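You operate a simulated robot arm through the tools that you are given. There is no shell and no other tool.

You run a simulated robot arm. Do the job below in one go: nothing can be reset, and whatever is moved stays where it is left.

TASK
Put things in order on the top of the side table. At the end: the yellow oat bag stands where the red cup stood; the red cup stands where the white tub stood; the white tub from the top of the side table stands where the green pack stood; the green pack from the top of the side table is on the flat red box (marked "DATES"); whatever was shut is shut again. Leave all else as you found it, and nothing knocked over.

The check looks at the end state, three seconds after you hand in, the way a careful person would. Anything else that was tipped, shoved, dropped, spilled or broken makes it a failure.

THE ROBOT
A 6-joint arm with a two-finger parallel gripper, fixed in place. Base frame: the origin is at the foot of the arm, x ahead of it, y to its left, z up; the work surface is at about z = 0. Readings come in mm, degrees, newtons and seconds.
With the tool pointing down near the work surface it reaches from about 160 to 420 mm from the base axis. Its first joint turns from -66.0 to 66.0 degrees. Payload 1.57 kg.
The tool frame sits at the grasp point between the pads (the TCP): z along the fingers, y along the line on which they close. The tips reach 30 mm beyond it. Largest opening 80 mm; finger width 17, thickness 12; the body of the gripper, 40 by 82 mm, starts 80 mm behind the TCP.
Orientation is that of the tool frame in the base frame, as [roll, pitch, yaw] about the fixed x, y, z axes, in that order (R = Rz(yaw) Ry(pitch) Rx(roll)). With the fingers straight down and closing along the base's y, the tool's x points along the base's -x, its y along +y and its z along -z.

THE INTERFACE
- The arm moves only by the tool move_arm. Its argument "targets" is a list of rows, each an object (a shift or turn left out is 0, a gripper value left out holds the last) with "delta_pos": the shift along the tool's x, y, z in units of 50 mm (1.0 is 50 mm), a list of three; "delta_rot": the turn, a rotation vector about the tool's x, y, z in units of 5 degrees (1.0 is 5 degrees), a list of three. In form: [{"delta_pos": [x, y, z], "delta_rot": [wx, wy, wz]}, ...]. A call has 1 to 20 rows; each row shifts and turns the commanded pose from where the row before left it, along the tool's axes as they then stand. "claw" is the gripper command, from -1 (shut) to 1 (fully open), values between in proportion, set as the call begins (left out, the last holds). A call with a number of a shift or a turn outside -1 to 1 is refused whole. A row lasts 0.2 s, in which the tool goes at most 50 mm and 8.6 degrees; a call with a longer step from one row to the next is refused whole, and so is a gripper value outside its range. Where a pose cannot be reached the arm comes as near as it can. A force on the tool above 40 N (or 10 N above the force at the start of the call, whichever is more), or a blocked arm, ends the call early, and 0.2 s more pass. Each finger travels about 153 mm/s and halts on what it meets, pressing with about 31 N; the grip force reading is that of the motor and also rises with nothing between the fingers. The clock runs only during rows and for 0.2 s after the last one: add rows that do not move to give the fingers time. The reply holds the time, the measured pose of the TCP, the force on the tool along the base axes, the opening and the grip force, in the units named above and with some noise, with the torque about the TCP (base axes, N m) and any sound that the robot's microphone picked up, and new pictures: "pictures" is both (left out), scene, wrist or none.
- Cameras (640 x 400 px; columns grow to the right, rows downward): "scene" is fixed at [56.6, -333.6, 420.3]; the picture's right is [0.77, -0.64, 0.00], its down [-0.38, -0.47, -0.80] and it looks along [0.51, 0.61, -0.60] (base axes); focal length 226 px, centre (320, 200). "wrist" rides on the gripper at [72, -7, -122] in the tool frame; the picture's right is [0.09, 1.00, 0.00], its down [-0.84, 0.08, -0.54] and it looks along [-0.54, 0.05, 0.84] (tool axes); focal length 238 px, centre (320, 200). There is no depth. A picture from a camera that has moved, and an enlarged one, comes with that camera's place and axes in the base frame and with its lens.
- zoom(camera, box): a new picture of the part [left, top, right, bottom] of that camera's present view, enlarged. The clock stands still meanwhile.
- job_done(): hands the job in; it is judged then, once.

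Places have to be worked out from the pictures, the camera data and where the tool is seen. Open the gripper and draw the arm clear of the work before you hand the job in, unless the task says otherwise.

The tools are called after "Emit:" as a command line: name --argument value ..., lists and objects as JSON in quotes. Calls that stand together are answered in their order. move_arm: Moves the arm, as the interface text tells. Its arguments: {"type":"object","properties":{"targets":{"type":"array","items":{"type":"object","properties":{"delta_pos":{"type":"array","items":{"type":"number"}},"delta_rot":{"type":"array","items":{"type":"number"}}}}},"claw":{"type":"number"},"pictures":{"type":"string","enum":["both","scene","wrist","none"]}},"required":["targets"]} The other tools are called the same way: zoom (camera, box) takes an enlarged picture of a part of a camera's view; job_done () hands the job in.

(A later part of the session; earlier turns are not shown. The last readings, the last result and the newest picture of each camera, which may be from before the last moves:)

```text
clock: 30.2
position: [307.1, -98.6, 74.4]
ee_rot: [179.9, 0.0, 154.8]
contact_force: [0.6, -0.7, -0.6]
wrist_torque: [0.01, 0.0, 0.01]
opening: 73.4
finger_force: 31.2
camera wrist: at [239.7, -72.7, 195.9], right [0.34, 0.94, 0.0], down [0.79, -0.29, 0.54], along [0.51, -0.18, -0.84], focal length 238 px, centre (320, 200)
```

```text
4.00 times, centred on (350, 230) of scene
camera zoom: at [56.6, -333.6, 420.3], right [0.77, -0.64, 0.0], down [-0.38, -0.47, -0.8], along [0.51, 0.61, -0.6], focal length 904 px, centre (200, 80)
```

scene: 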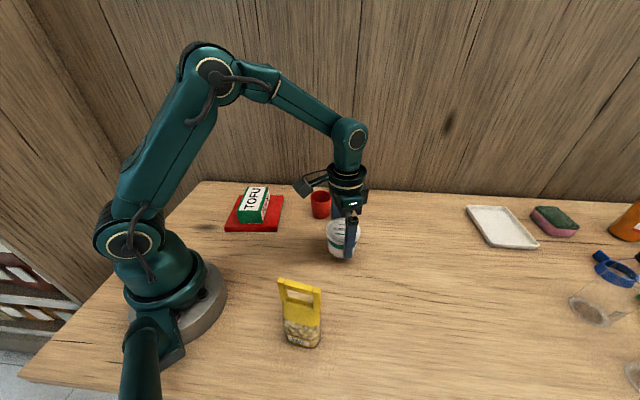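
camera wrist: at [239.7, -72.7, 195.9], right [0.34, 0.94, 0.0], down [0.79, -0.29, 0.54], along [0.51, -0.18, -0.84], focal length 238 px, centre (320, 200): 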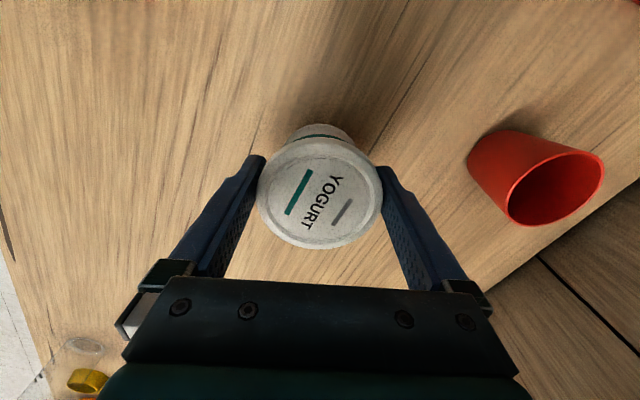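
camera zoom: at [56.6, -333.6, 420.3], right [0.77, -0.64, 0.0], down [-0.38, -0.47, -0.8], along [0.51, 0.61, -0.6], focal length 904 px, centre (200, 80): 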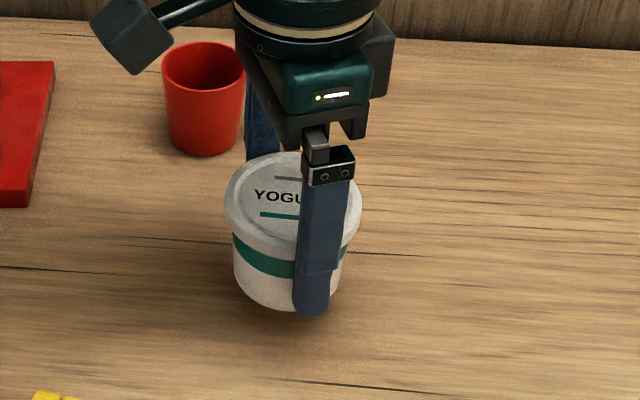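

The whole tub lifts level with its lid on. I raise it to z≈100 and carry it straight across to the tofu's old spot at (270.8,-282).

Emit:
move_arm --targets '[{"delta_pos": [0, 0, -0.25]}, {"delta_pos": [-0.1135, -0.4585, -0.2]}, {"delta_pos": [-0.1135, -0.4585, 0]}, {"delta_pos": [-0.1135, -0.4585, 0]}, {"delta_pos": [-0.1135, -0.4585, 0]}, {"delta_pos": [-0.1135, -0.4585, 0]}, {"delta_pos": [-0.1135, -0.4585, 0]}, {"delta_pos": [-0.1135, -0.4585, 0]}, {"delta_pos": [-0.1135, -0.4585, 0]}, {}]' --claw -1 --pictures "both"

```text
clock: 32.4
position: [271.3, -284.0, 94.9]
ee_rot: [-180.0, -0.1, 154.9]
contact_force: [-0.5, 1.2, -1.5]
wrist_torque: [0.01, -0.05, 0.03]
opening: 73.2
finger_force: 30.6
camera wrist: at [203.3, -257.9, 217.0], right [0.34, 0.94, 0.0], down [0.79, -0.29, 0.54], along [0.51, -0.18, -0.84], focal length 238 px, centre (320, 200)
```

scene: 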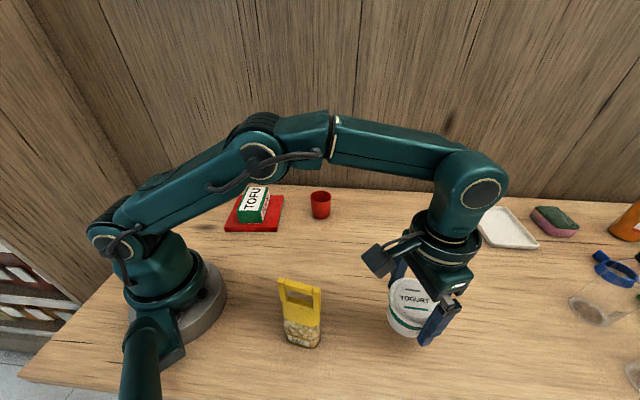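
wrist: 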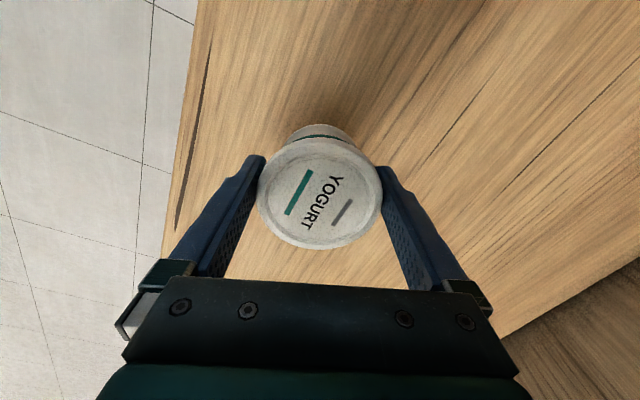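

The tool is at (271.4,-282.1) per the camera, so the tub is over the tofu's old place. I lower most of the way.

Emit:
move_arm --targets '[{"delta_pos": [0, 0, 0.2]}, {"delta_pos": [0, 0, 0.25]}, {"delta_pos": [0, 0, 0.2]}, {"delta_pos": [0, 0, 0.15]}, {"delta_pos": [0, 0, 0.06]}, {}]' --claw -1 --pictures "none"

Emit:
zoom --camera "scene" --box '[360, 270, 460, 360]'

```text
clock: 33.8
position: [271.9, -283.7, 53.8]
ee_rot: [180.0, 0.0, 154.8]
contact_force: [0.8, -0.4, -0.9]
wrist_torque: [0.03, -0.02, -0.03]
opening: 73.4
finger_force: 30.6
```

```text
4.44 times, centred on (410, 315) of scene
camera zoom: at [56.6, -333.6, 420.3], right [0.77, -0.64, 0.0], down [-0.38, -0.47, -0.8], along [0.51, 0.61, -0.6], focal length 1005 px, centre (-80, -311)
```

zoom: 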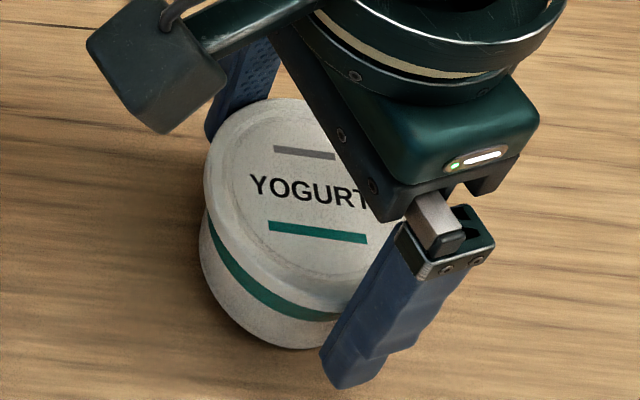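

The tub hangs a few mm above the table (z≈53 versus 48.4 when it stood). I lower in 1 mm steps until contact shows.

Emit:
move_arm --targets '[{"delta_pos": [0, 0, 0.03]}, {"delta_pos": [0, 0, 0.02]}, {"delta_pos": [0, 0, 0.02]}, {}]' --claw -1 --pictures "none"

```text
clock: 34.8
position: [271.3, -283.9, 49.8]
ee_rot: [180.0, 0.0, 154.9]
contact_force: [-0.3, 0.1, -2.1]
wrist_torque: [0.01, -0.03, -0.02]
opening: 73.6
finger_force: 31.1
```

Force is still just the tub's weight (-2 N) at z≈49.8; another 1.5 mm down.

Emit:
move_arm --targets '[{"delta_pos": [0, 0, 0.015]}, {"delta_pos": [0, 0, 0.015]}, {}]' --claw -1 --pictures "wrist"

```text
clock: 35.6
position: [272.2, -284.1, 49.2]
ee_rot: [180.0, 0.0, 154.8]
contact_force: [0.1, -0.3, -1.4]
wrist_torque: [0.01, 0.03, -0.02]
opening: 73.3
finger_force: 30.6
camera wrist: at [203.8, -258.2, 170.6], right [0.34, 0.94, 0.0], down [0.79, -0.29, 0.54], along [0.51, -0.18, -0.84], focal length 238 px, centre (320, 200)
```

wrist: 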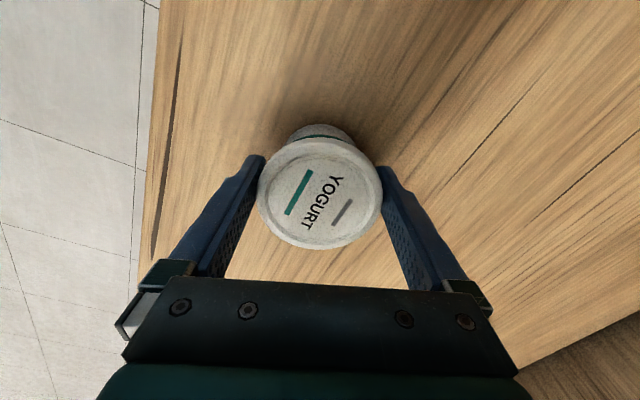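

Camera height 170.6 mm is within 0.2 mm of the grasp height (170.4), so the tub is nearly touching; 1 mm more to seat it.

Emit:
move_arm --targets '[{"delta_pos": [0, 0, 0.01]}, {"delta_pos": [0, 0, 0.01]}, {}]' --claw -1 --pictures "none"

```text
clock: 36.4
position: [271.8, -283.6, 47.5]
ee_rot: [-180.0, 0.0, 154.9]
contact_force: [-5.5, 5.4, 18.8]
wrist_torque: [0.14, 0.22, 0.0]
opening: 73.6
finger_force: 31.1
```

Contact is clear (Fz +18.8 N). I back off half a millimetre, then open the fingers.

Emit:
move_arm --targets '[{"delta_pos": [0, 0, -0.012]}, {}]' --claw -1 --pictures "none"

Emit:
move_arm --targets '[{}, {}, {}]' --claw 1 --pictures "both"

Emit:
zoom --camera "scene" --box '[360, 270, 460, 360]'

```text
clock: 37.0
position: [272.6, -285.1, 47.9]
ee_rot: [-179.8, 0.1, 154.9]
contact_force: [-5.6, 2.7, 20.1]
wrist_torque: [0.01, 0.18, -0.02]
opening: 73.4
finger_force: 31.2
```

```text
clock: 37.8
position: [271.9, -284.1, 47.9]
ee_rot: [179.9, 0.0, 154.9]
contact_force: [-0.3, -0.5, -0.2]
wrist_torque: [-0.02, 0.02, -0.01]
opening: 80.1
finger_force: 0.1
camera wrist: at [204.4, -258.1, 169.7], right [0.34, 0.94, 0.0], down [0.79, -0.29, 0.54], along [0.51, -0.18, -0.84], focal length 238 px, centre (320, 200)
```

scene: 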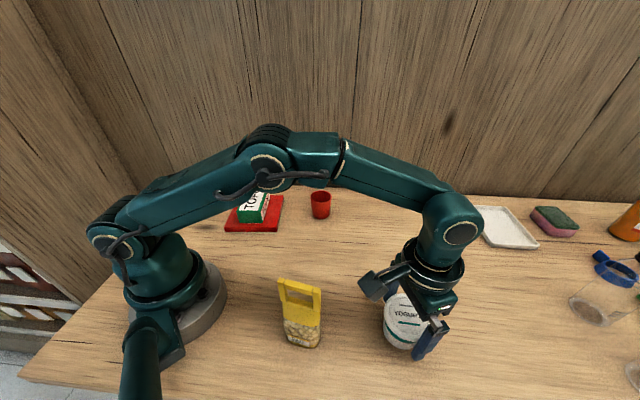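
wrist: 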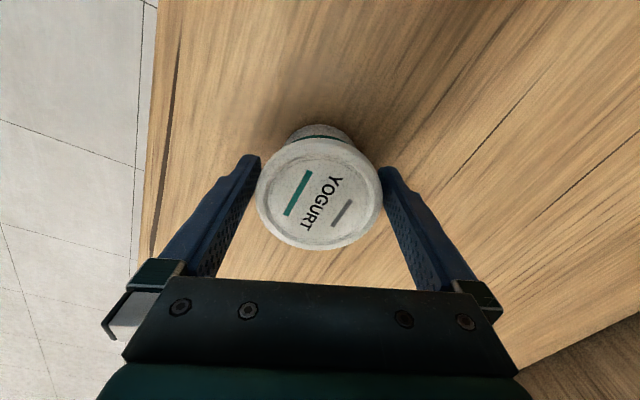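

```text
4.44 times, centred on (410, 315) of scene
camera zoom: at [56.6, -333.6, 420.3], right [0.77, -0.64, 0.0], down [-0.38, -0.47, -0.8], along [0.51, 0.61, -0.6], focal length 1005 px, centre (-80, -311)
```

zoom: 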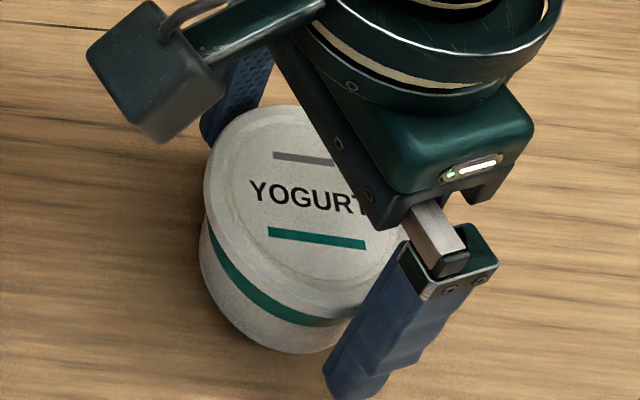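

The tub stands upright and free on the tofu's old spot. I raise straight up clear of the lid and then travel to above the red cup near (368,41.5).

Emit:
move_arm --targets '[{"delta_pos": [0, 0, -0.15]}, {"delta_pos": [0, 0, -0.3]}, {"delta_pos": [0, 0, -0.5]}, {"delta_pos": [0, 0, -0.2]}, {"delta_pos": [0.063, 0.417, -0.12], "delta_rot": [0, 0, -0.314]}, {"delta_pos": [0.051, 0.419, -0.12], "delta_rot": [0, 0, -0.314]}, {"delta_pos": [0.04, 0.42, -0.12], "delta_rot": [0, 0, -0.314]}, {"delta_pos": [0.028, 0.421, -0.12], "delta_rot": [0, 0, -0.314]}, {"delta_pos": [0.017, 0.4216, 0], "delta_rot": [0, 0, -0.314]}, {"delta_pos": [0.005, 0.422, 0], "delta_rot": [0, 0, -0.314]}, {"delta_pos": [-0.006, 0.422, 0], "delta_rot": [0, 0, -0.314]}, {"delta_pos": [-0.018, 0.4215, 0], "delta_rot": [0, 0, -0.314]}, {"delta_pos": [-0.029, 0.421, 0], "delta_rot": [0, 0, -0.314]}, {"delta_pos": [-0.041, 0.42, 0], "delta_rot": [0, 0, -0.314]}, {"delta_pos": [-0.052, 0.4187, 0], "delta_rot": [0, 0, -0.314]}, {"delta_pos": [-0.064, 0.417, 0], "delta_rot": [0, 0, -0.314]}, {"delta_pos": [-0.075, 0.415, 0], "delta_rot": [0, 0, -0.314]}, {"delta_pos": [-0.0866, 0.413, 0], "delta_rot": [0, 0, -0.314]}, {"delta_pos": [-0.098, 0.41, 0], "delta_rot": [0, 0, -0.314]}, {"delta_pos": [-0.109, 0.4075, 0], "delta_rot": [0, 0, -0.314]}]' --claw 1 --pictures "both"

Emit:
zoom --camera "wrist" --box '[220, 60, 420, 220]'

Emit:
zoom --camera "scene" --box '[360, 270, 460, 360]'

```text
clock: 42.0
position: [367.0, 41.0, 128.7]
ee_rot: [-180.0, 0.0, -179.9]
contact_force: [-0.3, 0.9, -0.3]
wrist_torque: [-0.01, 0.02, 0.0]
opening: 80.2
finger_force: 0.0
camera wrist: at [295.3, 34.2, 250.8], right [-0.09, 1.0, 0.0], down [0.84, 0.08, 0.54], along [0.54, 0.05, -0.84], focal length 238 px, centre (320, 200)
```

scene: 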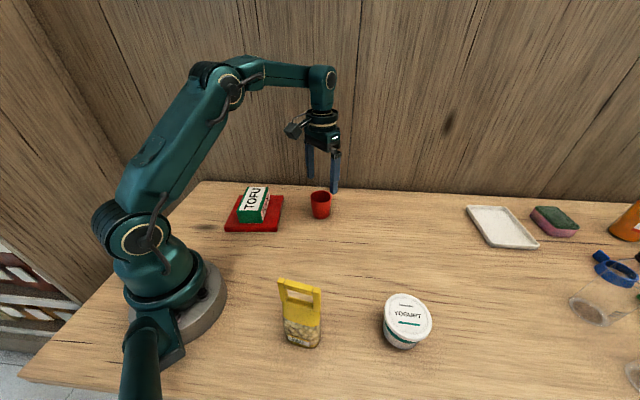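
wrist: 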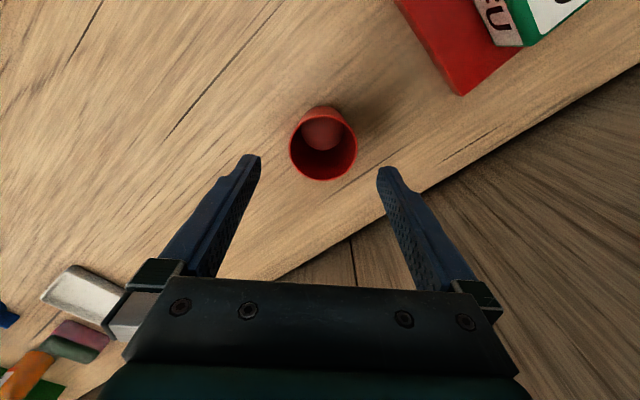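

```text
2.50 times, centred on (320, 140) of wrist
camera zoom: at [295.3, 34.2, 250.8], right [-0.09, 1.0, 0.0], down [0.84, 0.08, 0.54], along [0.54, 0.05, -0.84], focal length 596 px, centre (320, 350)
```

zoom: 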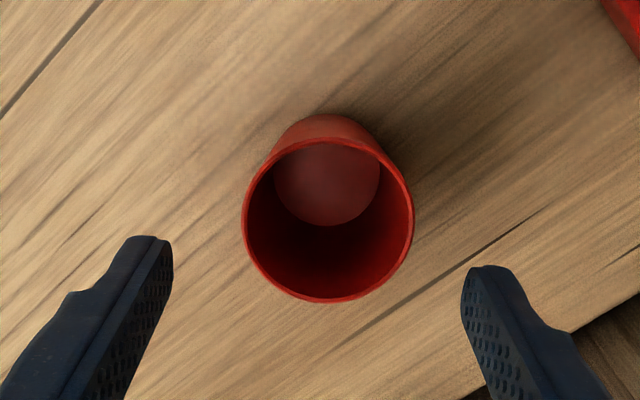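

```text
4.44 times, centred on (410, 315) of scene
camera zoom: at [56.6, -333.6, 420.3], right [0.77, -0.64, 0.0], down [-0.38, -0.47, -0.8], along [0.51, 0.61, -0.6], focal length 1005 px, centre (-80, -311)
```

zoom: 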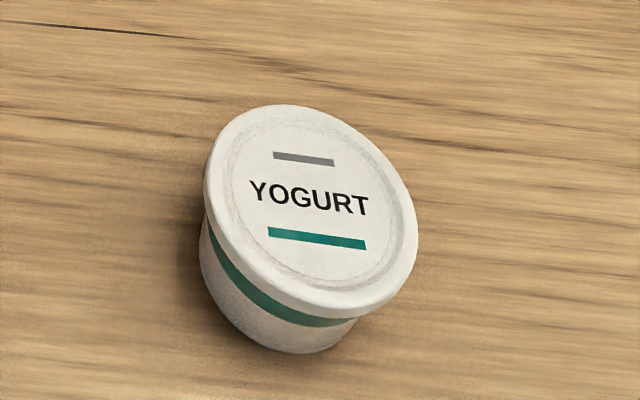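

The tub sits upright, matching the tofu's old centre within a few mm. The cup's rim is ~57.5 mm wide, centred at about (366.6,43.4), so I shift 2.3 mm and come down around it.

Emit:
move_arm --targets '[{"delta_pos": [0.016, 0.046, 0.1]}, {"delta_pos": [0, 0, 0.3]}, {"delta_pos": [0, 0, 0.3]}, {"delta_pos": [0, 0, 0.3]}, {"delta_pos": [0, 0, 0.3]}, {"delta_pos": [0, 0, 0.25]}, {}]' --claw 1 --pictures "both"

Emit:
zoom --camera "scene" --box '[280, 150, 380, 230]'

```text
clock: 43.6
position: [366.4, 41.3, 52.8]
ee_rot: [-180.0, 0.0, -179.9]
contact_force: [-1.1, 1.1, -0.6]
wrist_torque: [-0.02, -0.01, 0.02]
opening: 79.8
finger_force: 0.1
camera wrist: at [295.5, 36.3, 174.2], right [-0.09, 1.0, 0.0], down [0.84, 0.08, 0.54], along [0.54, 0.05, -0.84], focal length 238 px, centre (320, 200)
```

scene: 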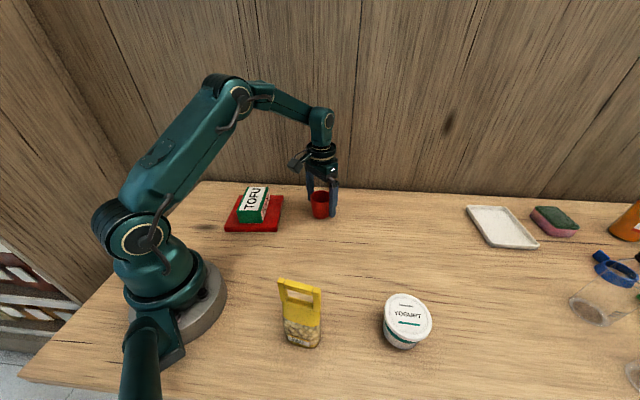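
wrist: 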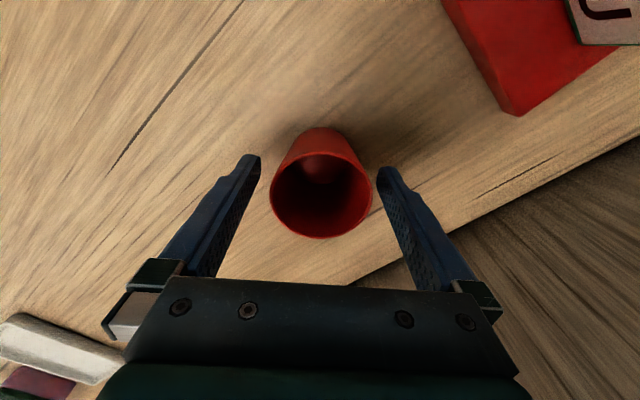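

```text
5.00 times, centred on (330, 190) of scene
camera zoom: at [56.6, -333.6, 420.3], right [0.77, -0.64, 0.0], down [-0.38, -0.47, -0.8], along [0.51, 0.61, -0.6], focal length 1130 px, centre (270, 250)
```

zoom: 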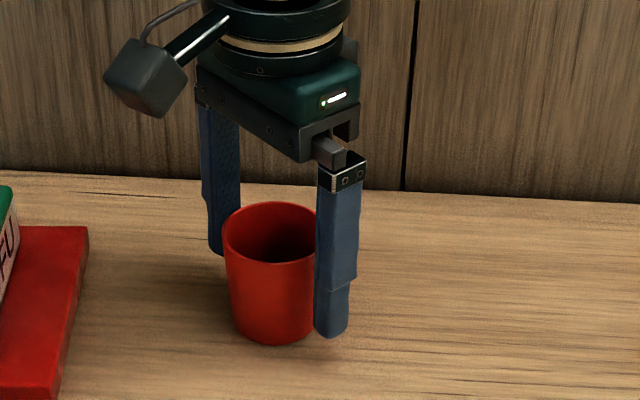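

The cup is centred between the fingers (lateral error ≈0). I nudge 1.5 mm toward its axis, drop 3 mm, and close.

Emit:
move_arm --targets '[{"delta_pos": [0.03, 0, 0.06]}, {}]' --claw 1 --pictures "none"

Emit:
move_arm --targets '[{}, {}, {}, {}]' --claw -1 --pictures "wrist"

```text
clock: 44.2
position: [365.8, 42.4, 48.7]
ee_rot: [179.9, 0.0, 179.9]
contact_force: [0.4, -0.1, 0.4]
wrist_torque: [0.01, 0.02, -0.02]
opening: 80.1
finger_force: 0.0
```

```text
clock: 45.2
position: [365.8, 42.9, 49.2]
ee_rot: [-180.0, -0.1, -180.0]
contact_force: [-0.7, -0.5, -0.8]
wrist_torque: [-0.02, -0.01, -0.01]
opening: 56.0
finger_force: 30.9
camera wrist: at [294.0, 36.6, 171.0], right [-0.09, 1.0, 0.0], down [0.84, 0.08, 0.54], along [0.54, 0.05, -0.84], focal length 238 px, centre (320, 200)
```

wrist: 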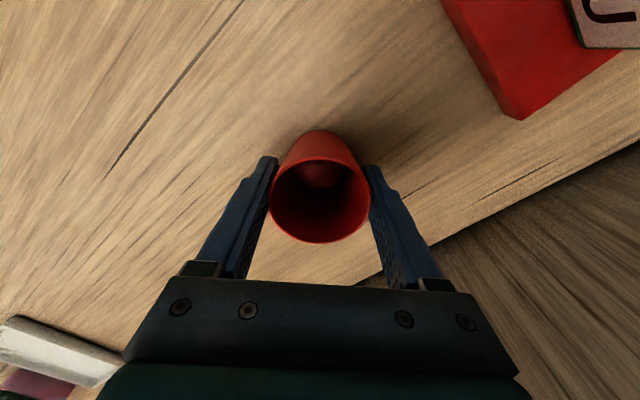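

The cup is gripped at 56 mm, its axis at the tool centre (366,43.6). I lift it and carry it to the tub's old spot at about (308.3,-97.6).

Emit:
move_arm --targets '[{"delta_pos": [0, 0, -0.1]}, {"delta_pos": [0, 0, -0.25]}, {"delta_pos": [0, 0, -0.3]}, {"delta_pos": [0, 0, -0.2]}, {"delta_pos": [0.1923, -0.4707, 0]}, {"delta_pos": [0.1923, -0.4707, 0]}, {"delta_pos": [0.1923, -0.4707, 0]}, {"delta_pos": [0.1923, -0.4707, 0]}, {"delta_pos": [0.1923, -0.4707, 0]}, {"delta_pos": [0.1923, -0.4707, 0]}, {}]' --claw -1 --pictures "both"

Emit:
zoom --camera "scene" --box '[290, 170, 390, 270]'

```text
clock: 47.6
position: [307.8, -99.0, 90.4]
ee_rot: [180.0, -0.1, -180.0]
contact_force: [-0.6, 0.3, 0.1]
wrist_torque: [0.01, -0.05, 0.02]
opening: 56.2
finger_force: 30.8
camera wrist: at [236.0, -104.7, 212.7], right [-0.09, 1.0, 0.0], down [0.84, 0.08, 0.54], along [0.54, 0.05, -0.84], focal length 238 px, centre (320, 200)
```

scene: 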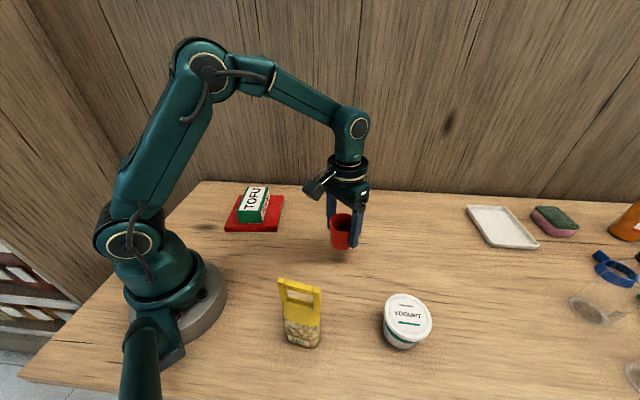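
wrist: 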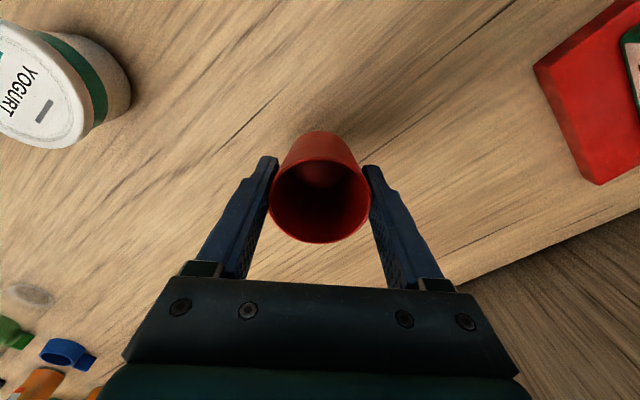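

```text
4.00 times, centred on (340, 220) of scene
camera zoom: at [56.6, -333.6, 420.3], right [0.77, -0.64, 0.0], down [-0.38, -0.47, -0.8], along [0.51, 0.61, -0.6], focal length 904 px, centre (240, 120)
```

zoom: 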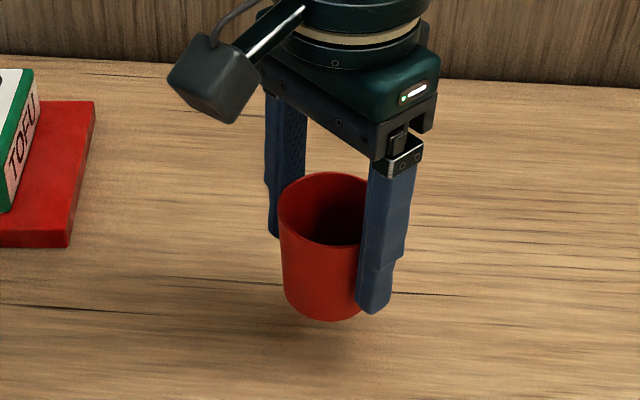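

The cup hangs level over the tub's old place (tool at (308,-97.7)). Its standing height corresponds to camera z=171.0; I lower 38 mm first.

Emit:
move_arm --targets '[{"delta_pos": [0, 0, 0.2]}, {"delta_pos": [0, 0, 0.25]}, {"delta_pos": [0, 0, 0.2]}, {"delta_pos": [0, 0, 0.12]}, {"delta_pos": [0, 0, 0.02]}, {}]' --claw -1 --pictures "wrist"

```text
clock: 49.0
position: [308.3, -99.3, 51.6]
ee_rot: [-179.9, 0.1, -180.0]
contact_force: [0.2, 1.2, 0.6]
wrist_torque: [-0.03, -0.01, 0.0]
opening: 56.3
finger_force: 30.9
camera wrist: at [236.0, -104.3, 173.9], right [-0.09, 1.0, 0.0], down [0.84, 0.08, 0.54], along [0.54, 0.05, -0.84], focal length 238 px, centre (320, 200)
```

wrist: 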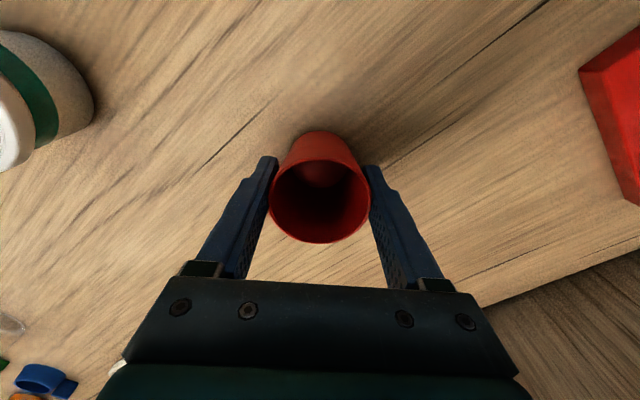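

About 2.9 mm remain (camera z 173.9 versus 171.0). I lower 2.5 mm in small steps, watching the force.

Emit:
move_arm --targets '[{"delta_pos": [0, 0, 0.02]}, {"delta_pos": [0, 0, 0.02]}, {"delta_pos": [0, 0, 0.01]}, {}]' --claw -1 --pictures "none"

```text
clock: 50.0
position: [309.0, -99.0, 50.2]
ee_rot: [180.0, 0.0, -180.0]
contact_force: [0.8, 0.0, 0.8]
wrist_torque: [0.0, 0.01, 0.01]
opening: 56.0
finger_force: 31.2
```

No contact yet; another 0.5 mm pair of steps.

Emit:
move_arm --targets '[{"delta_pos": [0, 0, 0.01]}, {"delta_pos": [0, 0, 0.008]}, {}]' --claw -1 --pictures "wrist"

```text
clock: 50.8
position: [307.6, -98.9, 49.1]
ee_rot: [-179.9, 0.0, 180.0]
contact_force: [-2.4, 0.5, 17.0]
wrist_torque: [0.01, 0.1, 0.01]
opening: 56.1
finger_force: 31.1
camera wrist: at [236.2, -103.9, 170.4], right [-0.09, 1.0, 0.0], down [0.84, 0.08, 0.54], along [0.54, 0.05, -0.84], focal length 238 px, centre (320, 200)
```

wrist: 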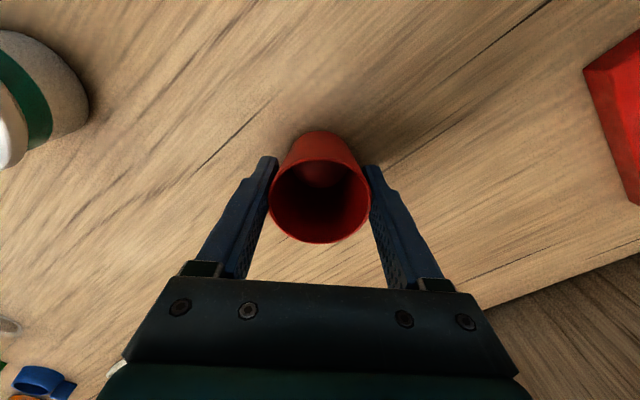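

The cup is on the table (Fz +17 N). I back off slightly and open.

Emit:
move_arm --targets '[{"delta_pos": [0, 0, -0.012]}, {}]' --claw -1 --pictures "none"

Emit:
move_arm --targets '[{}, {}, {}]' --claw 1 --pictures "both"

Emit:
zoom --camera "scene" --box '[290, 170, 390, 270]'

```text
clock: 51.4
position: [306.6, -99.1, 48.0]
ee_rot: [-180.0, 0.0, 180.0]
contact_force: [2.2, 0.1, 3.4]
wrist_torque: [0.01, -0.11, 0.0]
opening: 56.1
finger_force: 31.1
```

```text
clock: 52.2
position: [307.6, -97.8, 49.5]
ee_rot: [179.9, 0.0, 180.0]
contact_force: [0.0, 0.3, -0.7]
wrist_torque: [-0.01, 0.01, 0.01]
opening: 80.0
finger_force: 0.1
camera wrist: at [235.7, -104.1, 170.9], right [-0.09, 1.0, 0.0], down [0.84, 0.08, 0.54], along [0.54, 0.05, -0.84], focal length 238 px, centre (320, 200)
```

scene: 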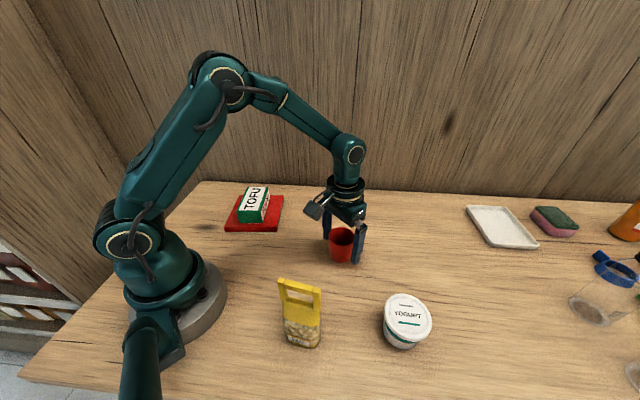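
wrist: 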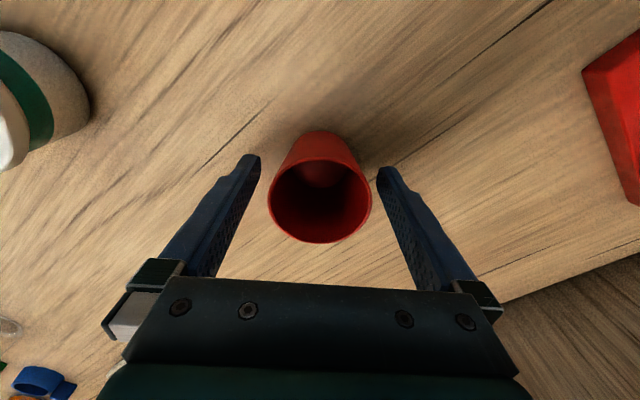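

```text
4.00 times, centred on (340, 220) of scene
camera zoom: at [56.6, -333.6, 420.3], right [0.77, -0.64, 0.0], down [-0.38, -0.47, -0.8], along [0.51, 0.61, -0.6], focal length 904 px, centre (240, 120)
```

zoom: 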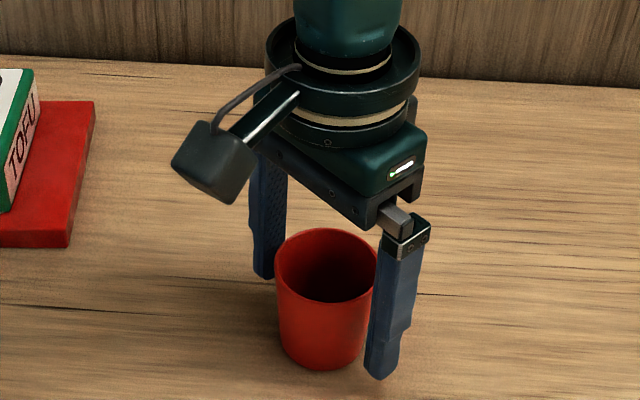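

The cup stands where the tub was. Next the oat bag: about 170 mm tall near (133,-192), thin direction at about 35°. I rise, swing in well above its height and look down at it.

Emit:
move_arm --targets '[{"delta_pos": [0, 0, -0.2]}, {"delta_pos": [0, 0, -0.8]}, {"delta_pos": [0, 0, -0.8]}, {"delta_pos": [0.2916, -0.1577, -0.24], "delta_rot": [0, 0, 0.9234]}, {"delta_pos": [0.278, -0.1806, -0.24], "delta_rot": [0, 0, 0.9234]}, {"delta_pos": [0.2625, -0.2024, -0.24], "delta_rot": [0, 0, 0.9234]}, {"delta_pos": [0.2454, -0.2229, -0.24], "delta_rot": [0, 0, 0.9234]}, {"delta_pos": [0.2266, -0.2419, -0.24], "delta_rot": [0, 0, 0.9234]}, {"delta_pos": [0.2064, -0.2594, -0.24], "delta_rot": [0, 0, 0.9234]}, {"delta_pos": [0.1849, -0.2752, -0.24], "delta_rot": [0, 0, 0.9234]}, {"delta_pos": [0.1621, -0.2891, -0.24], "delta_rot": [0, 0, 0.9234]}, {"delta_pos": [0.1383, -0.3013, 0], "delta_rot": [0, 0, 0.9234]}, {}]' --claw 1 --pictures "both"

```text
clock: 55.0
position: [176.4, -170.9, 236.4]
ee_rot: [-180.0, 0.0, 138.3]
contact_force: [-1.0, 0.3, 0.0]
wrist_torque: [-0.03, 0.02, 0.01]
opening: 80.0
finger_force: 0.1
camera wrist: at [118.1, -126.4, 357.8], right [0.59, 0.81, 0.0], down [0.68, -0.5, 0.54], along [0.44, -0.32, -0.84], focal length 238 px, centre (320, 200)
```

scene: 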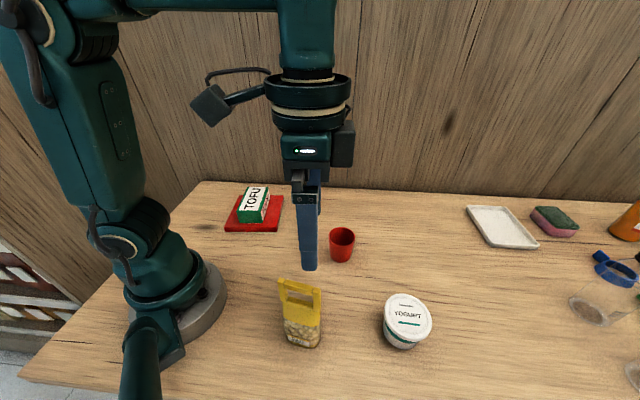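
wrist: 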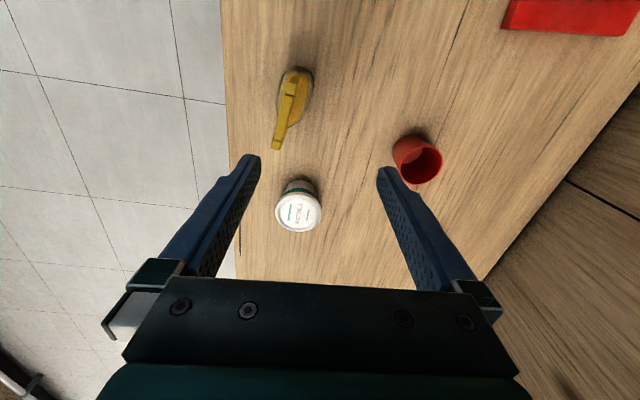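

The bag is visible upper-left in the wrist view with its handle top. I zoom to locate the handle and body.

Emit:
zoom --camera "wrist" --box '[230, 50, 350, 160]'

Emit:
zoom --camera "scene" --box '[260, 265, 360, 355]'

```text
3.64 times, centred on (290, 105) of wrist
camera zoom: at [118.1, -126.4, 357.8], right [0.59, 0.81, 0.0], down [0.68, -0.5, 0.54], along [0.44, -0.32, -0.84], focal length 867 px, centre (429, 546)
```

zoom: 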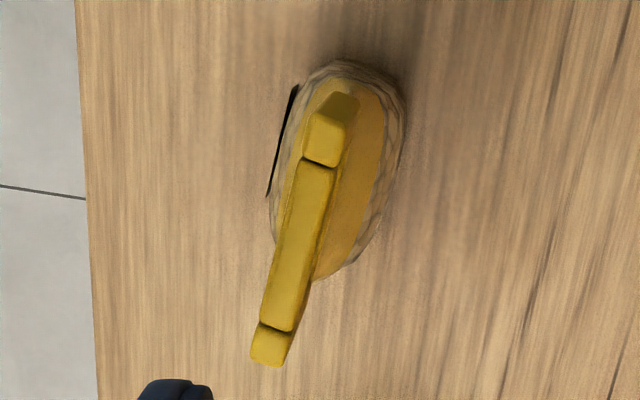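

```text
4.44 times, centred on (310, 310) of scene
camera zoom: at [56.6, -333.6, 420.3], right [0.77, -0.64, 0.0], down [-0.38, -0.47, -0.8], along [0.51, 0.61, -0.6], focal length 1005 px, centre (364, -289)
```

zoom: 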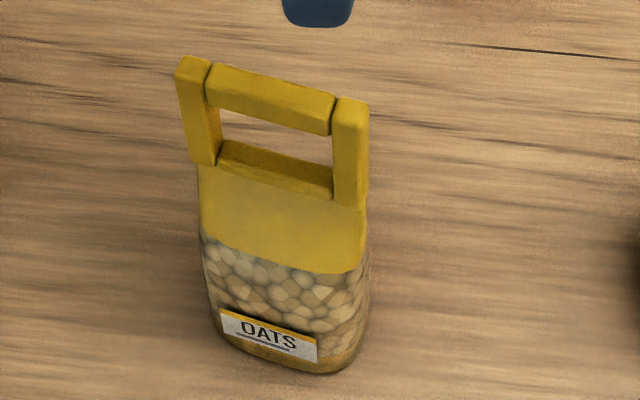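

Triangulating both views puts the handle centre near (140.5,-180.5), its top at z≈155, running along -55°, with a bar ~9 mm thick. I move directly above it, still high, and turn the closing axis across the bar (φ≈35°).

Emit:
move_arm --targets '[{"delta_pos": [0.1287, -0.2167, 0]}, {"delta_pos": [0.1287, -0.2167, 0]}, {"delta_pos": [0.1287, -0.2167, 0]}, {"delta_rot": [0, 0, 0.887]}, {"delta_rot": [0, 0, 0.887]}, {"delta_rot": [0, 0, 0.887]}, {}]' --claw 1 --pictures "both"

Emit:
zoom --camera "wrist" --box '[240, 60, 400, 200]'

Emit:
zoom --camera "scene" --box '[250, 210, 370, 355]'

```text
clock: 56.6
position: [141.4, -181.3, 234.9]
ee_rot: [-180.0, 0.1, 125.0]
contact_force: [0.2, -0.5, 0.2]
wrist_torque: [-0.03, -0.05, -0.01]
opening: 79.8
finger_force: 0.1
camera wrist: at [94.0, -124.6, 356.8], right [0.76, 0.65, 0.0], down [0.54, -0.64, 0.54], along [0.35, -0.41, -0.84], focal length 238 px, centre (320, 200)
```

scene: 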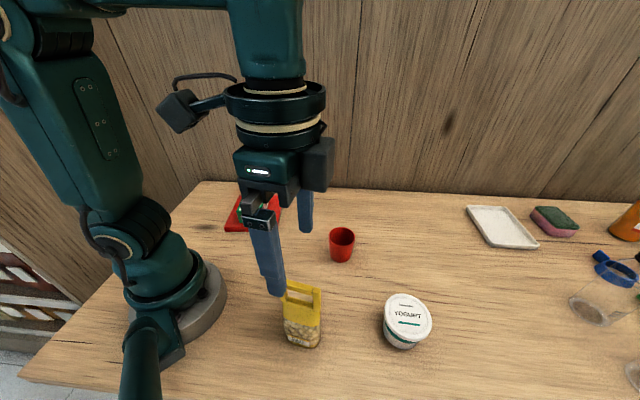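
wrist: 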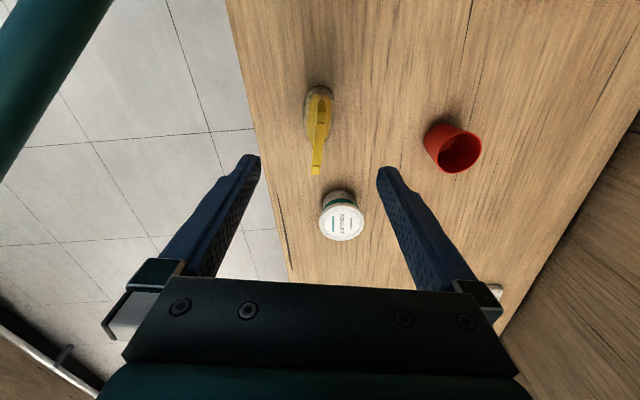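

```text
2.86 times, centred on (320, 130) of wrist
camera zoom: at [94.0, -124.6, 356.8], right [0.76, 0.65, 0.0], down [0.54, -0.64, 0.54], along [0.35, -0.41, -0.84], focal length 681 px, centre (320, 400)
```

zoom: 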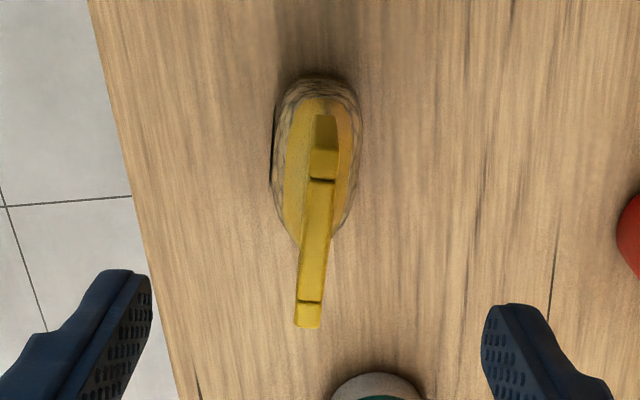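

```text
2.76 times, centred on (310, 282) of scene
camera zoom: at [56.6, -333.6, 420.3], right [0.77, -0.64, 0.0], down [-0.38, -0.47, -0.8], along [0.51, 0.61, -0.6], focal length 624 px, centre (348, -28)
```

zoom: 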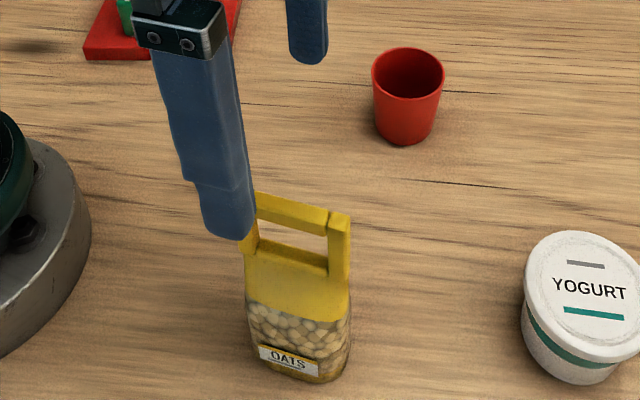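

The handle runs -55° as expected, centred (140.6,-181.5), 1–2 mm off the tool axis. I correct that, bring the fingers to a ~32 mm opening, and descend to just above the handle to verify alignment.

Emit:
move_arm --targets '[{"delta_pos": [-0.026, -0.028, 0]}, {"delta_pos": [0, 0, 0.25]}, {"delta_pos": [0, 0, 0.25]}, {"delta_pos": [0, 0, 0.25]}, {}]' --claw -0.2 --pictures "both"

Emit:
zoom --camera "wrist" --box '[240, 80, 400, 220]'

Emit:
zoom --camera "scene" --box '[250, 230, 370, 355]'

```text
clock: 57.8
position: [140.9, -182.8, 198.2]
ee_rot: [179.9, 0.0, 125.2]
contact_force: [-0.1, -0.1, 0.1]
wrist_torque: [-0.02, 0.0, 0.0]
opening: 32.0
finger_force: 0.0
camera wrist: at [93.9, -126.9, 319.6], right [0.76, 0.65, 0.0], down [0.54, -0.64, 0.54], along [0.35, -0.41, -0.84], focal length 238 px, centre (320, 200)
```

scene: 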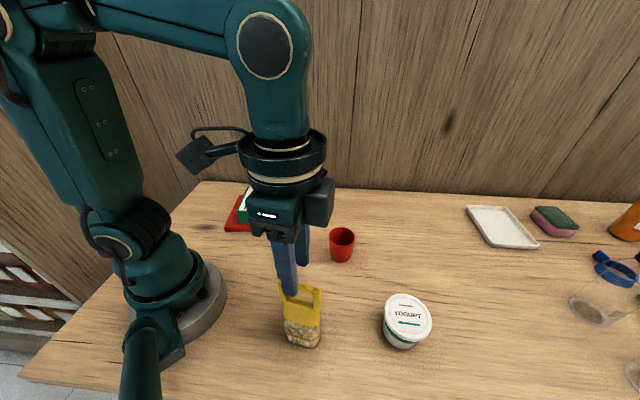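
wrist: 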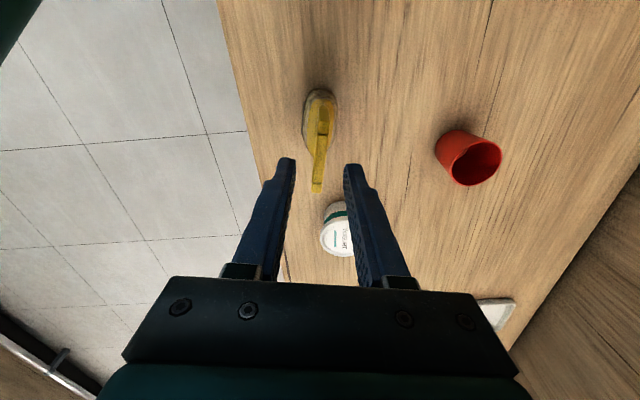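

```text
2.86 times, centred on (320, 150) of wrist
camera zoom: at [93.9, -126.9, 319.6], right [0.76, 0.65, 0.0], down [0.54, -0.64, 0.54], along [0.35, -0.41, -0.84], focal length 681 px, centre (320, 343)
```

zoom: 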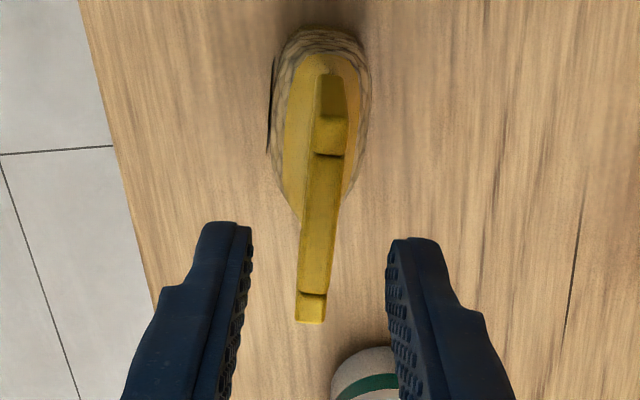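

```text
3.20 times, centred on (310, 292) of scene
camera zoom: at [56.6, -333.6, 420.3], right [0.77, -0.64, 0.0], down [-0.38, -0.47, -0.8], along [0.51, 0.61, -0.6], focal length 723 px, centre (352, -96)
```

zoom: 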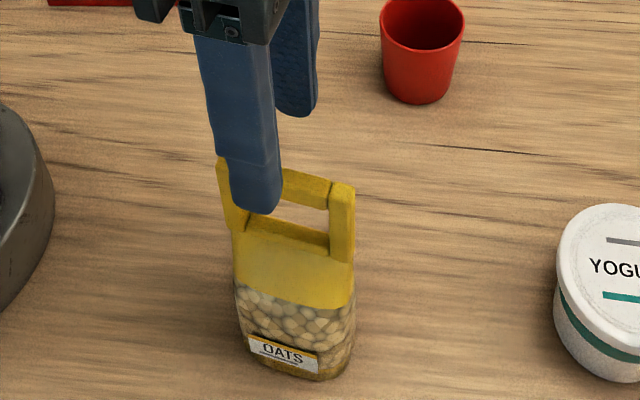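

The bar is centred between the fingers within 0.5 mm, and its top is at z≈154. I descend so the pads straddle the top bar.

Emit:
move_arm --targets '[{"delta_pos": [0, -0.008, 0.2]}, {"delta_pos": [0, 0, 0.2]}, {"delta_pos": [0, 0, 0.2]}, {"delta_pos": [0, 0, 0.15]}, {"delta_pos": [0, 0, 0.1]}, {}]' --claw -0.2 --pictures "both"

Emit:
zoom --camera "wrist" --box '[240, 80, 400, 220]'

Emit:
zoom --camera "scene" --box '[250, 250, 350, 355]'

```text
clock: 59.2
position: [140.9, -183.6, 155.8]
ee_rot: [-180.0, 0.1, 125.1]
contact_force: [-0.4, -0.3, 0.1]
wrist_torque: [0.0, 0.02, 0.04]
opening: 32.1
finger_force: 0.2
camera wrist: at [94.1, -127.5, 277.2], right [0.76, 0.65, 0.0], down [0.54, -0.64, 0.54], along [0.35, -0.41, -0.84], focal length 238 px, centre (320, 200)
```

scene: 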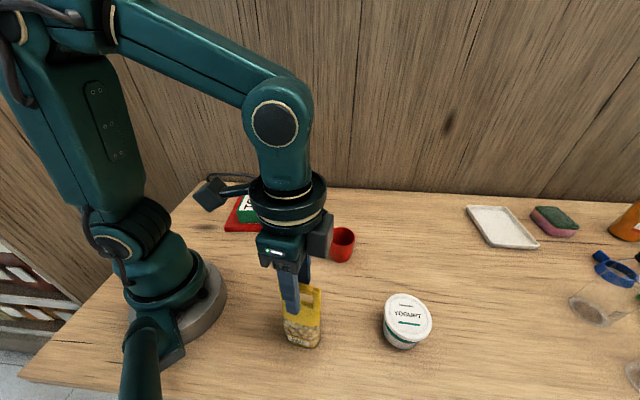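
wrist: 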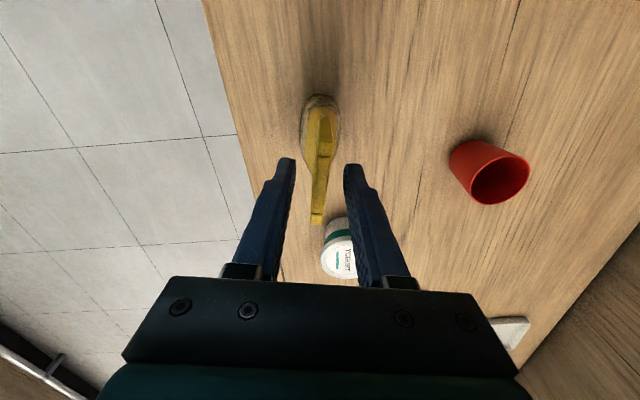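

```text
2.86 times, centred on (320, 150) of wrist
camera zoom: at [94.1, -127.5, 277.2], right [0.76, 0.65, 0.0], down [0.54, -0.64, 0.54], along [0.35, -0.41, -0.84], focal length 681 px, centre (320, 343)
```

zoom: 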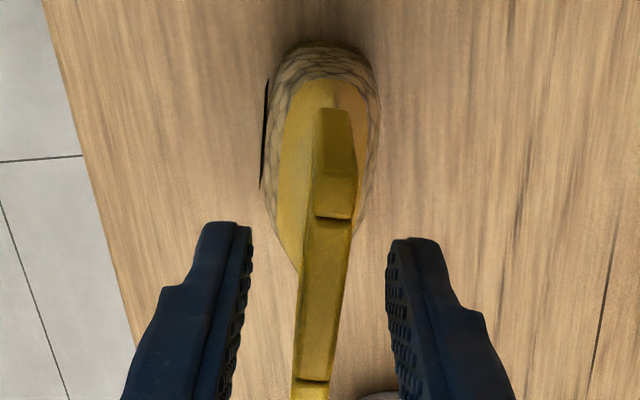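

```text
3.81 times, centred on (300, 302) of scene
camera zoom: at [56.6, -333.6, 420.3], right [0.77, -0.64, 0.0], down [-0.38, -0.47, -0.8], along [0.51, 0.61, -0.6], focal length 861 px, centre (396, -190)
```

zoom: 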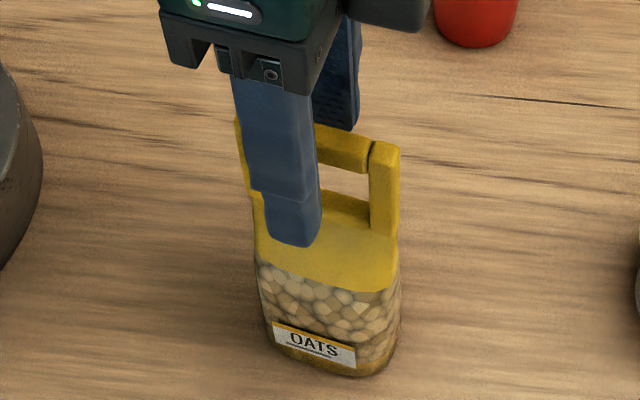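

The fingers straddle the bar evenly, tips about level with the base of the handle window. I shift 2 mm to the bar's middle, drop 2 mm, and close gently.

Emit:
move_arm --targets '[{"delta_pos": [0.04, 0, 0.04]}, {}]' --claw -0.2 --pictures "none"

Emit:
move_arm --targets '[{}, {}]' --claw -0.6 --pictures "wrist"

Emit:
zoom --camera "wrist" --box '[240, 80, 400, 220]'

```text
clock: 59.8
position: [138.6, -182.4, 153.8]
ee_rot: [180.0, 0.0, 125.2]
contact_force: [0.0, 1.0, -0.5]
wrist_torque: [0.02, 0.0, 0.0]
opening: 32.1
finger_force: 0.0
```

```text
clock: 60.4
position: [140.2, -182.2, 153.3]
ee_rot: [-179.9, 0.0, 125.1]
contact_force: [0.2, 0.0, -0.8]
wrist_torque: [-0.01, -0.02, 0.03]
opening: 15.9
finger_force: 0.0
camera wrist: at [92.6, -125.7, 275.3], right [0.76, 0.65, 0.0], down [0.54, -0.64, 0.54], along [0.35, -0.41, -0.84], focal length 238 px, centre (320, 200)
```

wrist: 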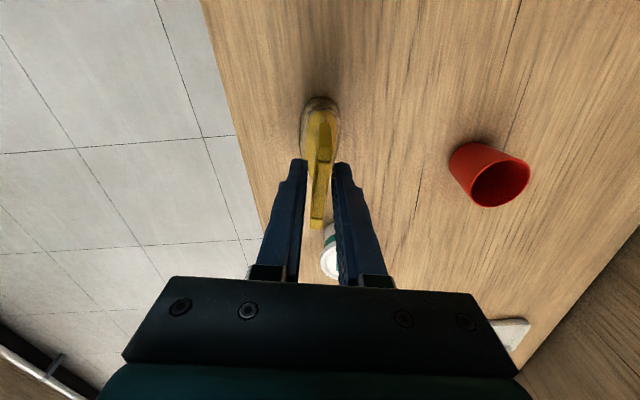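

```text
2.86 times, centred on (320, 150) of wrist
camera zoom: at [92.6, -125.7, 275.3], right [0.76, 0.65, 0.0], down [0.54, -0.64, 0.54], along [0.35, -0.41, -0.84], focal length 681 px, centre (320, 343)
```

zoom: 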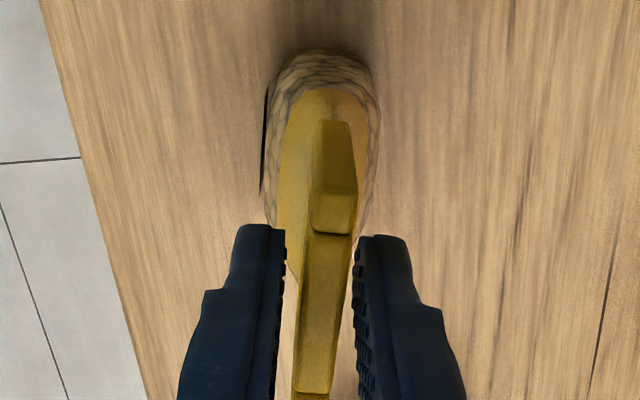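

At 16 mm opening the bar sits evenly between the pads with nothing touched yet. I close the rest of the way.

Emit:
move_arm --targets '[{}, {}, {}]' --claw -1 --pictures "both"

Emit:
zoom --camera "scene" --box '[250, 250, 350, 355]'

```text
clock: 61.2
position: [139.9, -182.6, 153.5]
ee_rot: [180.0, 0.0, 125.1]
contact_force: [-0.9, -0.5, 0.0]
wrist_torque: [0.01, 0.01, -0.03]
opening: 8.2
finger_force: 26.6
camera wrist: at [92.6, -125.6, 275.2], right [0.76, 0.65, 0.0], down [0.54, -0.64, 0.54], along [0.35, -0.41, -0.84], focal length 238 px, centre (320, 200)
```

scene: 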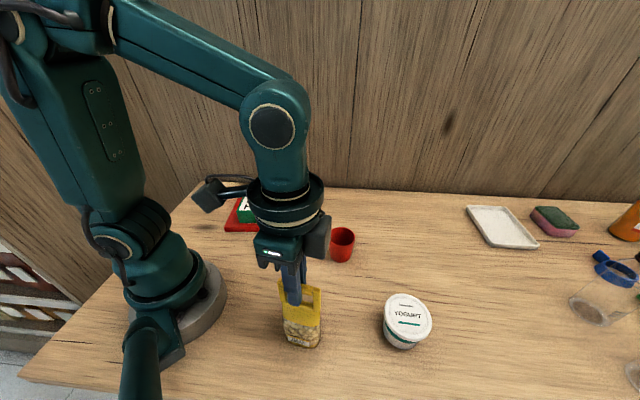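
wrist: 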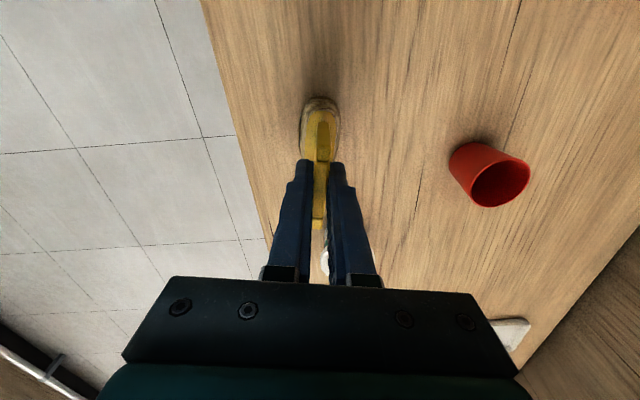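

```text
3.81 times, centred on (300, 302) of scene
camera zoom: at [56.6, -333.6, 420.3], right [0.77, -0.64, 0.0], down [-0.38, -0.47, -0.8], along [0.51, 0.61, -0.6], focal length 861 px, centre (396, -190)
```

zoom: 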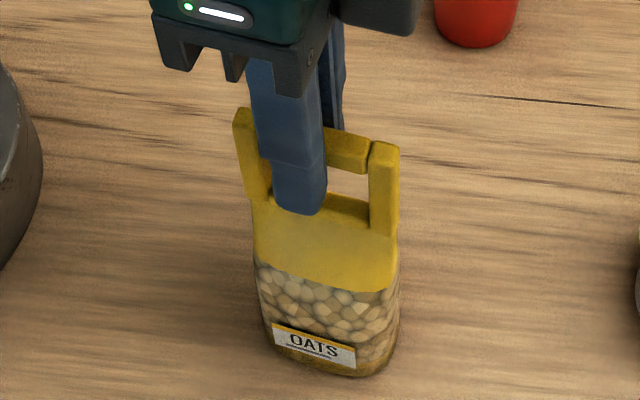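

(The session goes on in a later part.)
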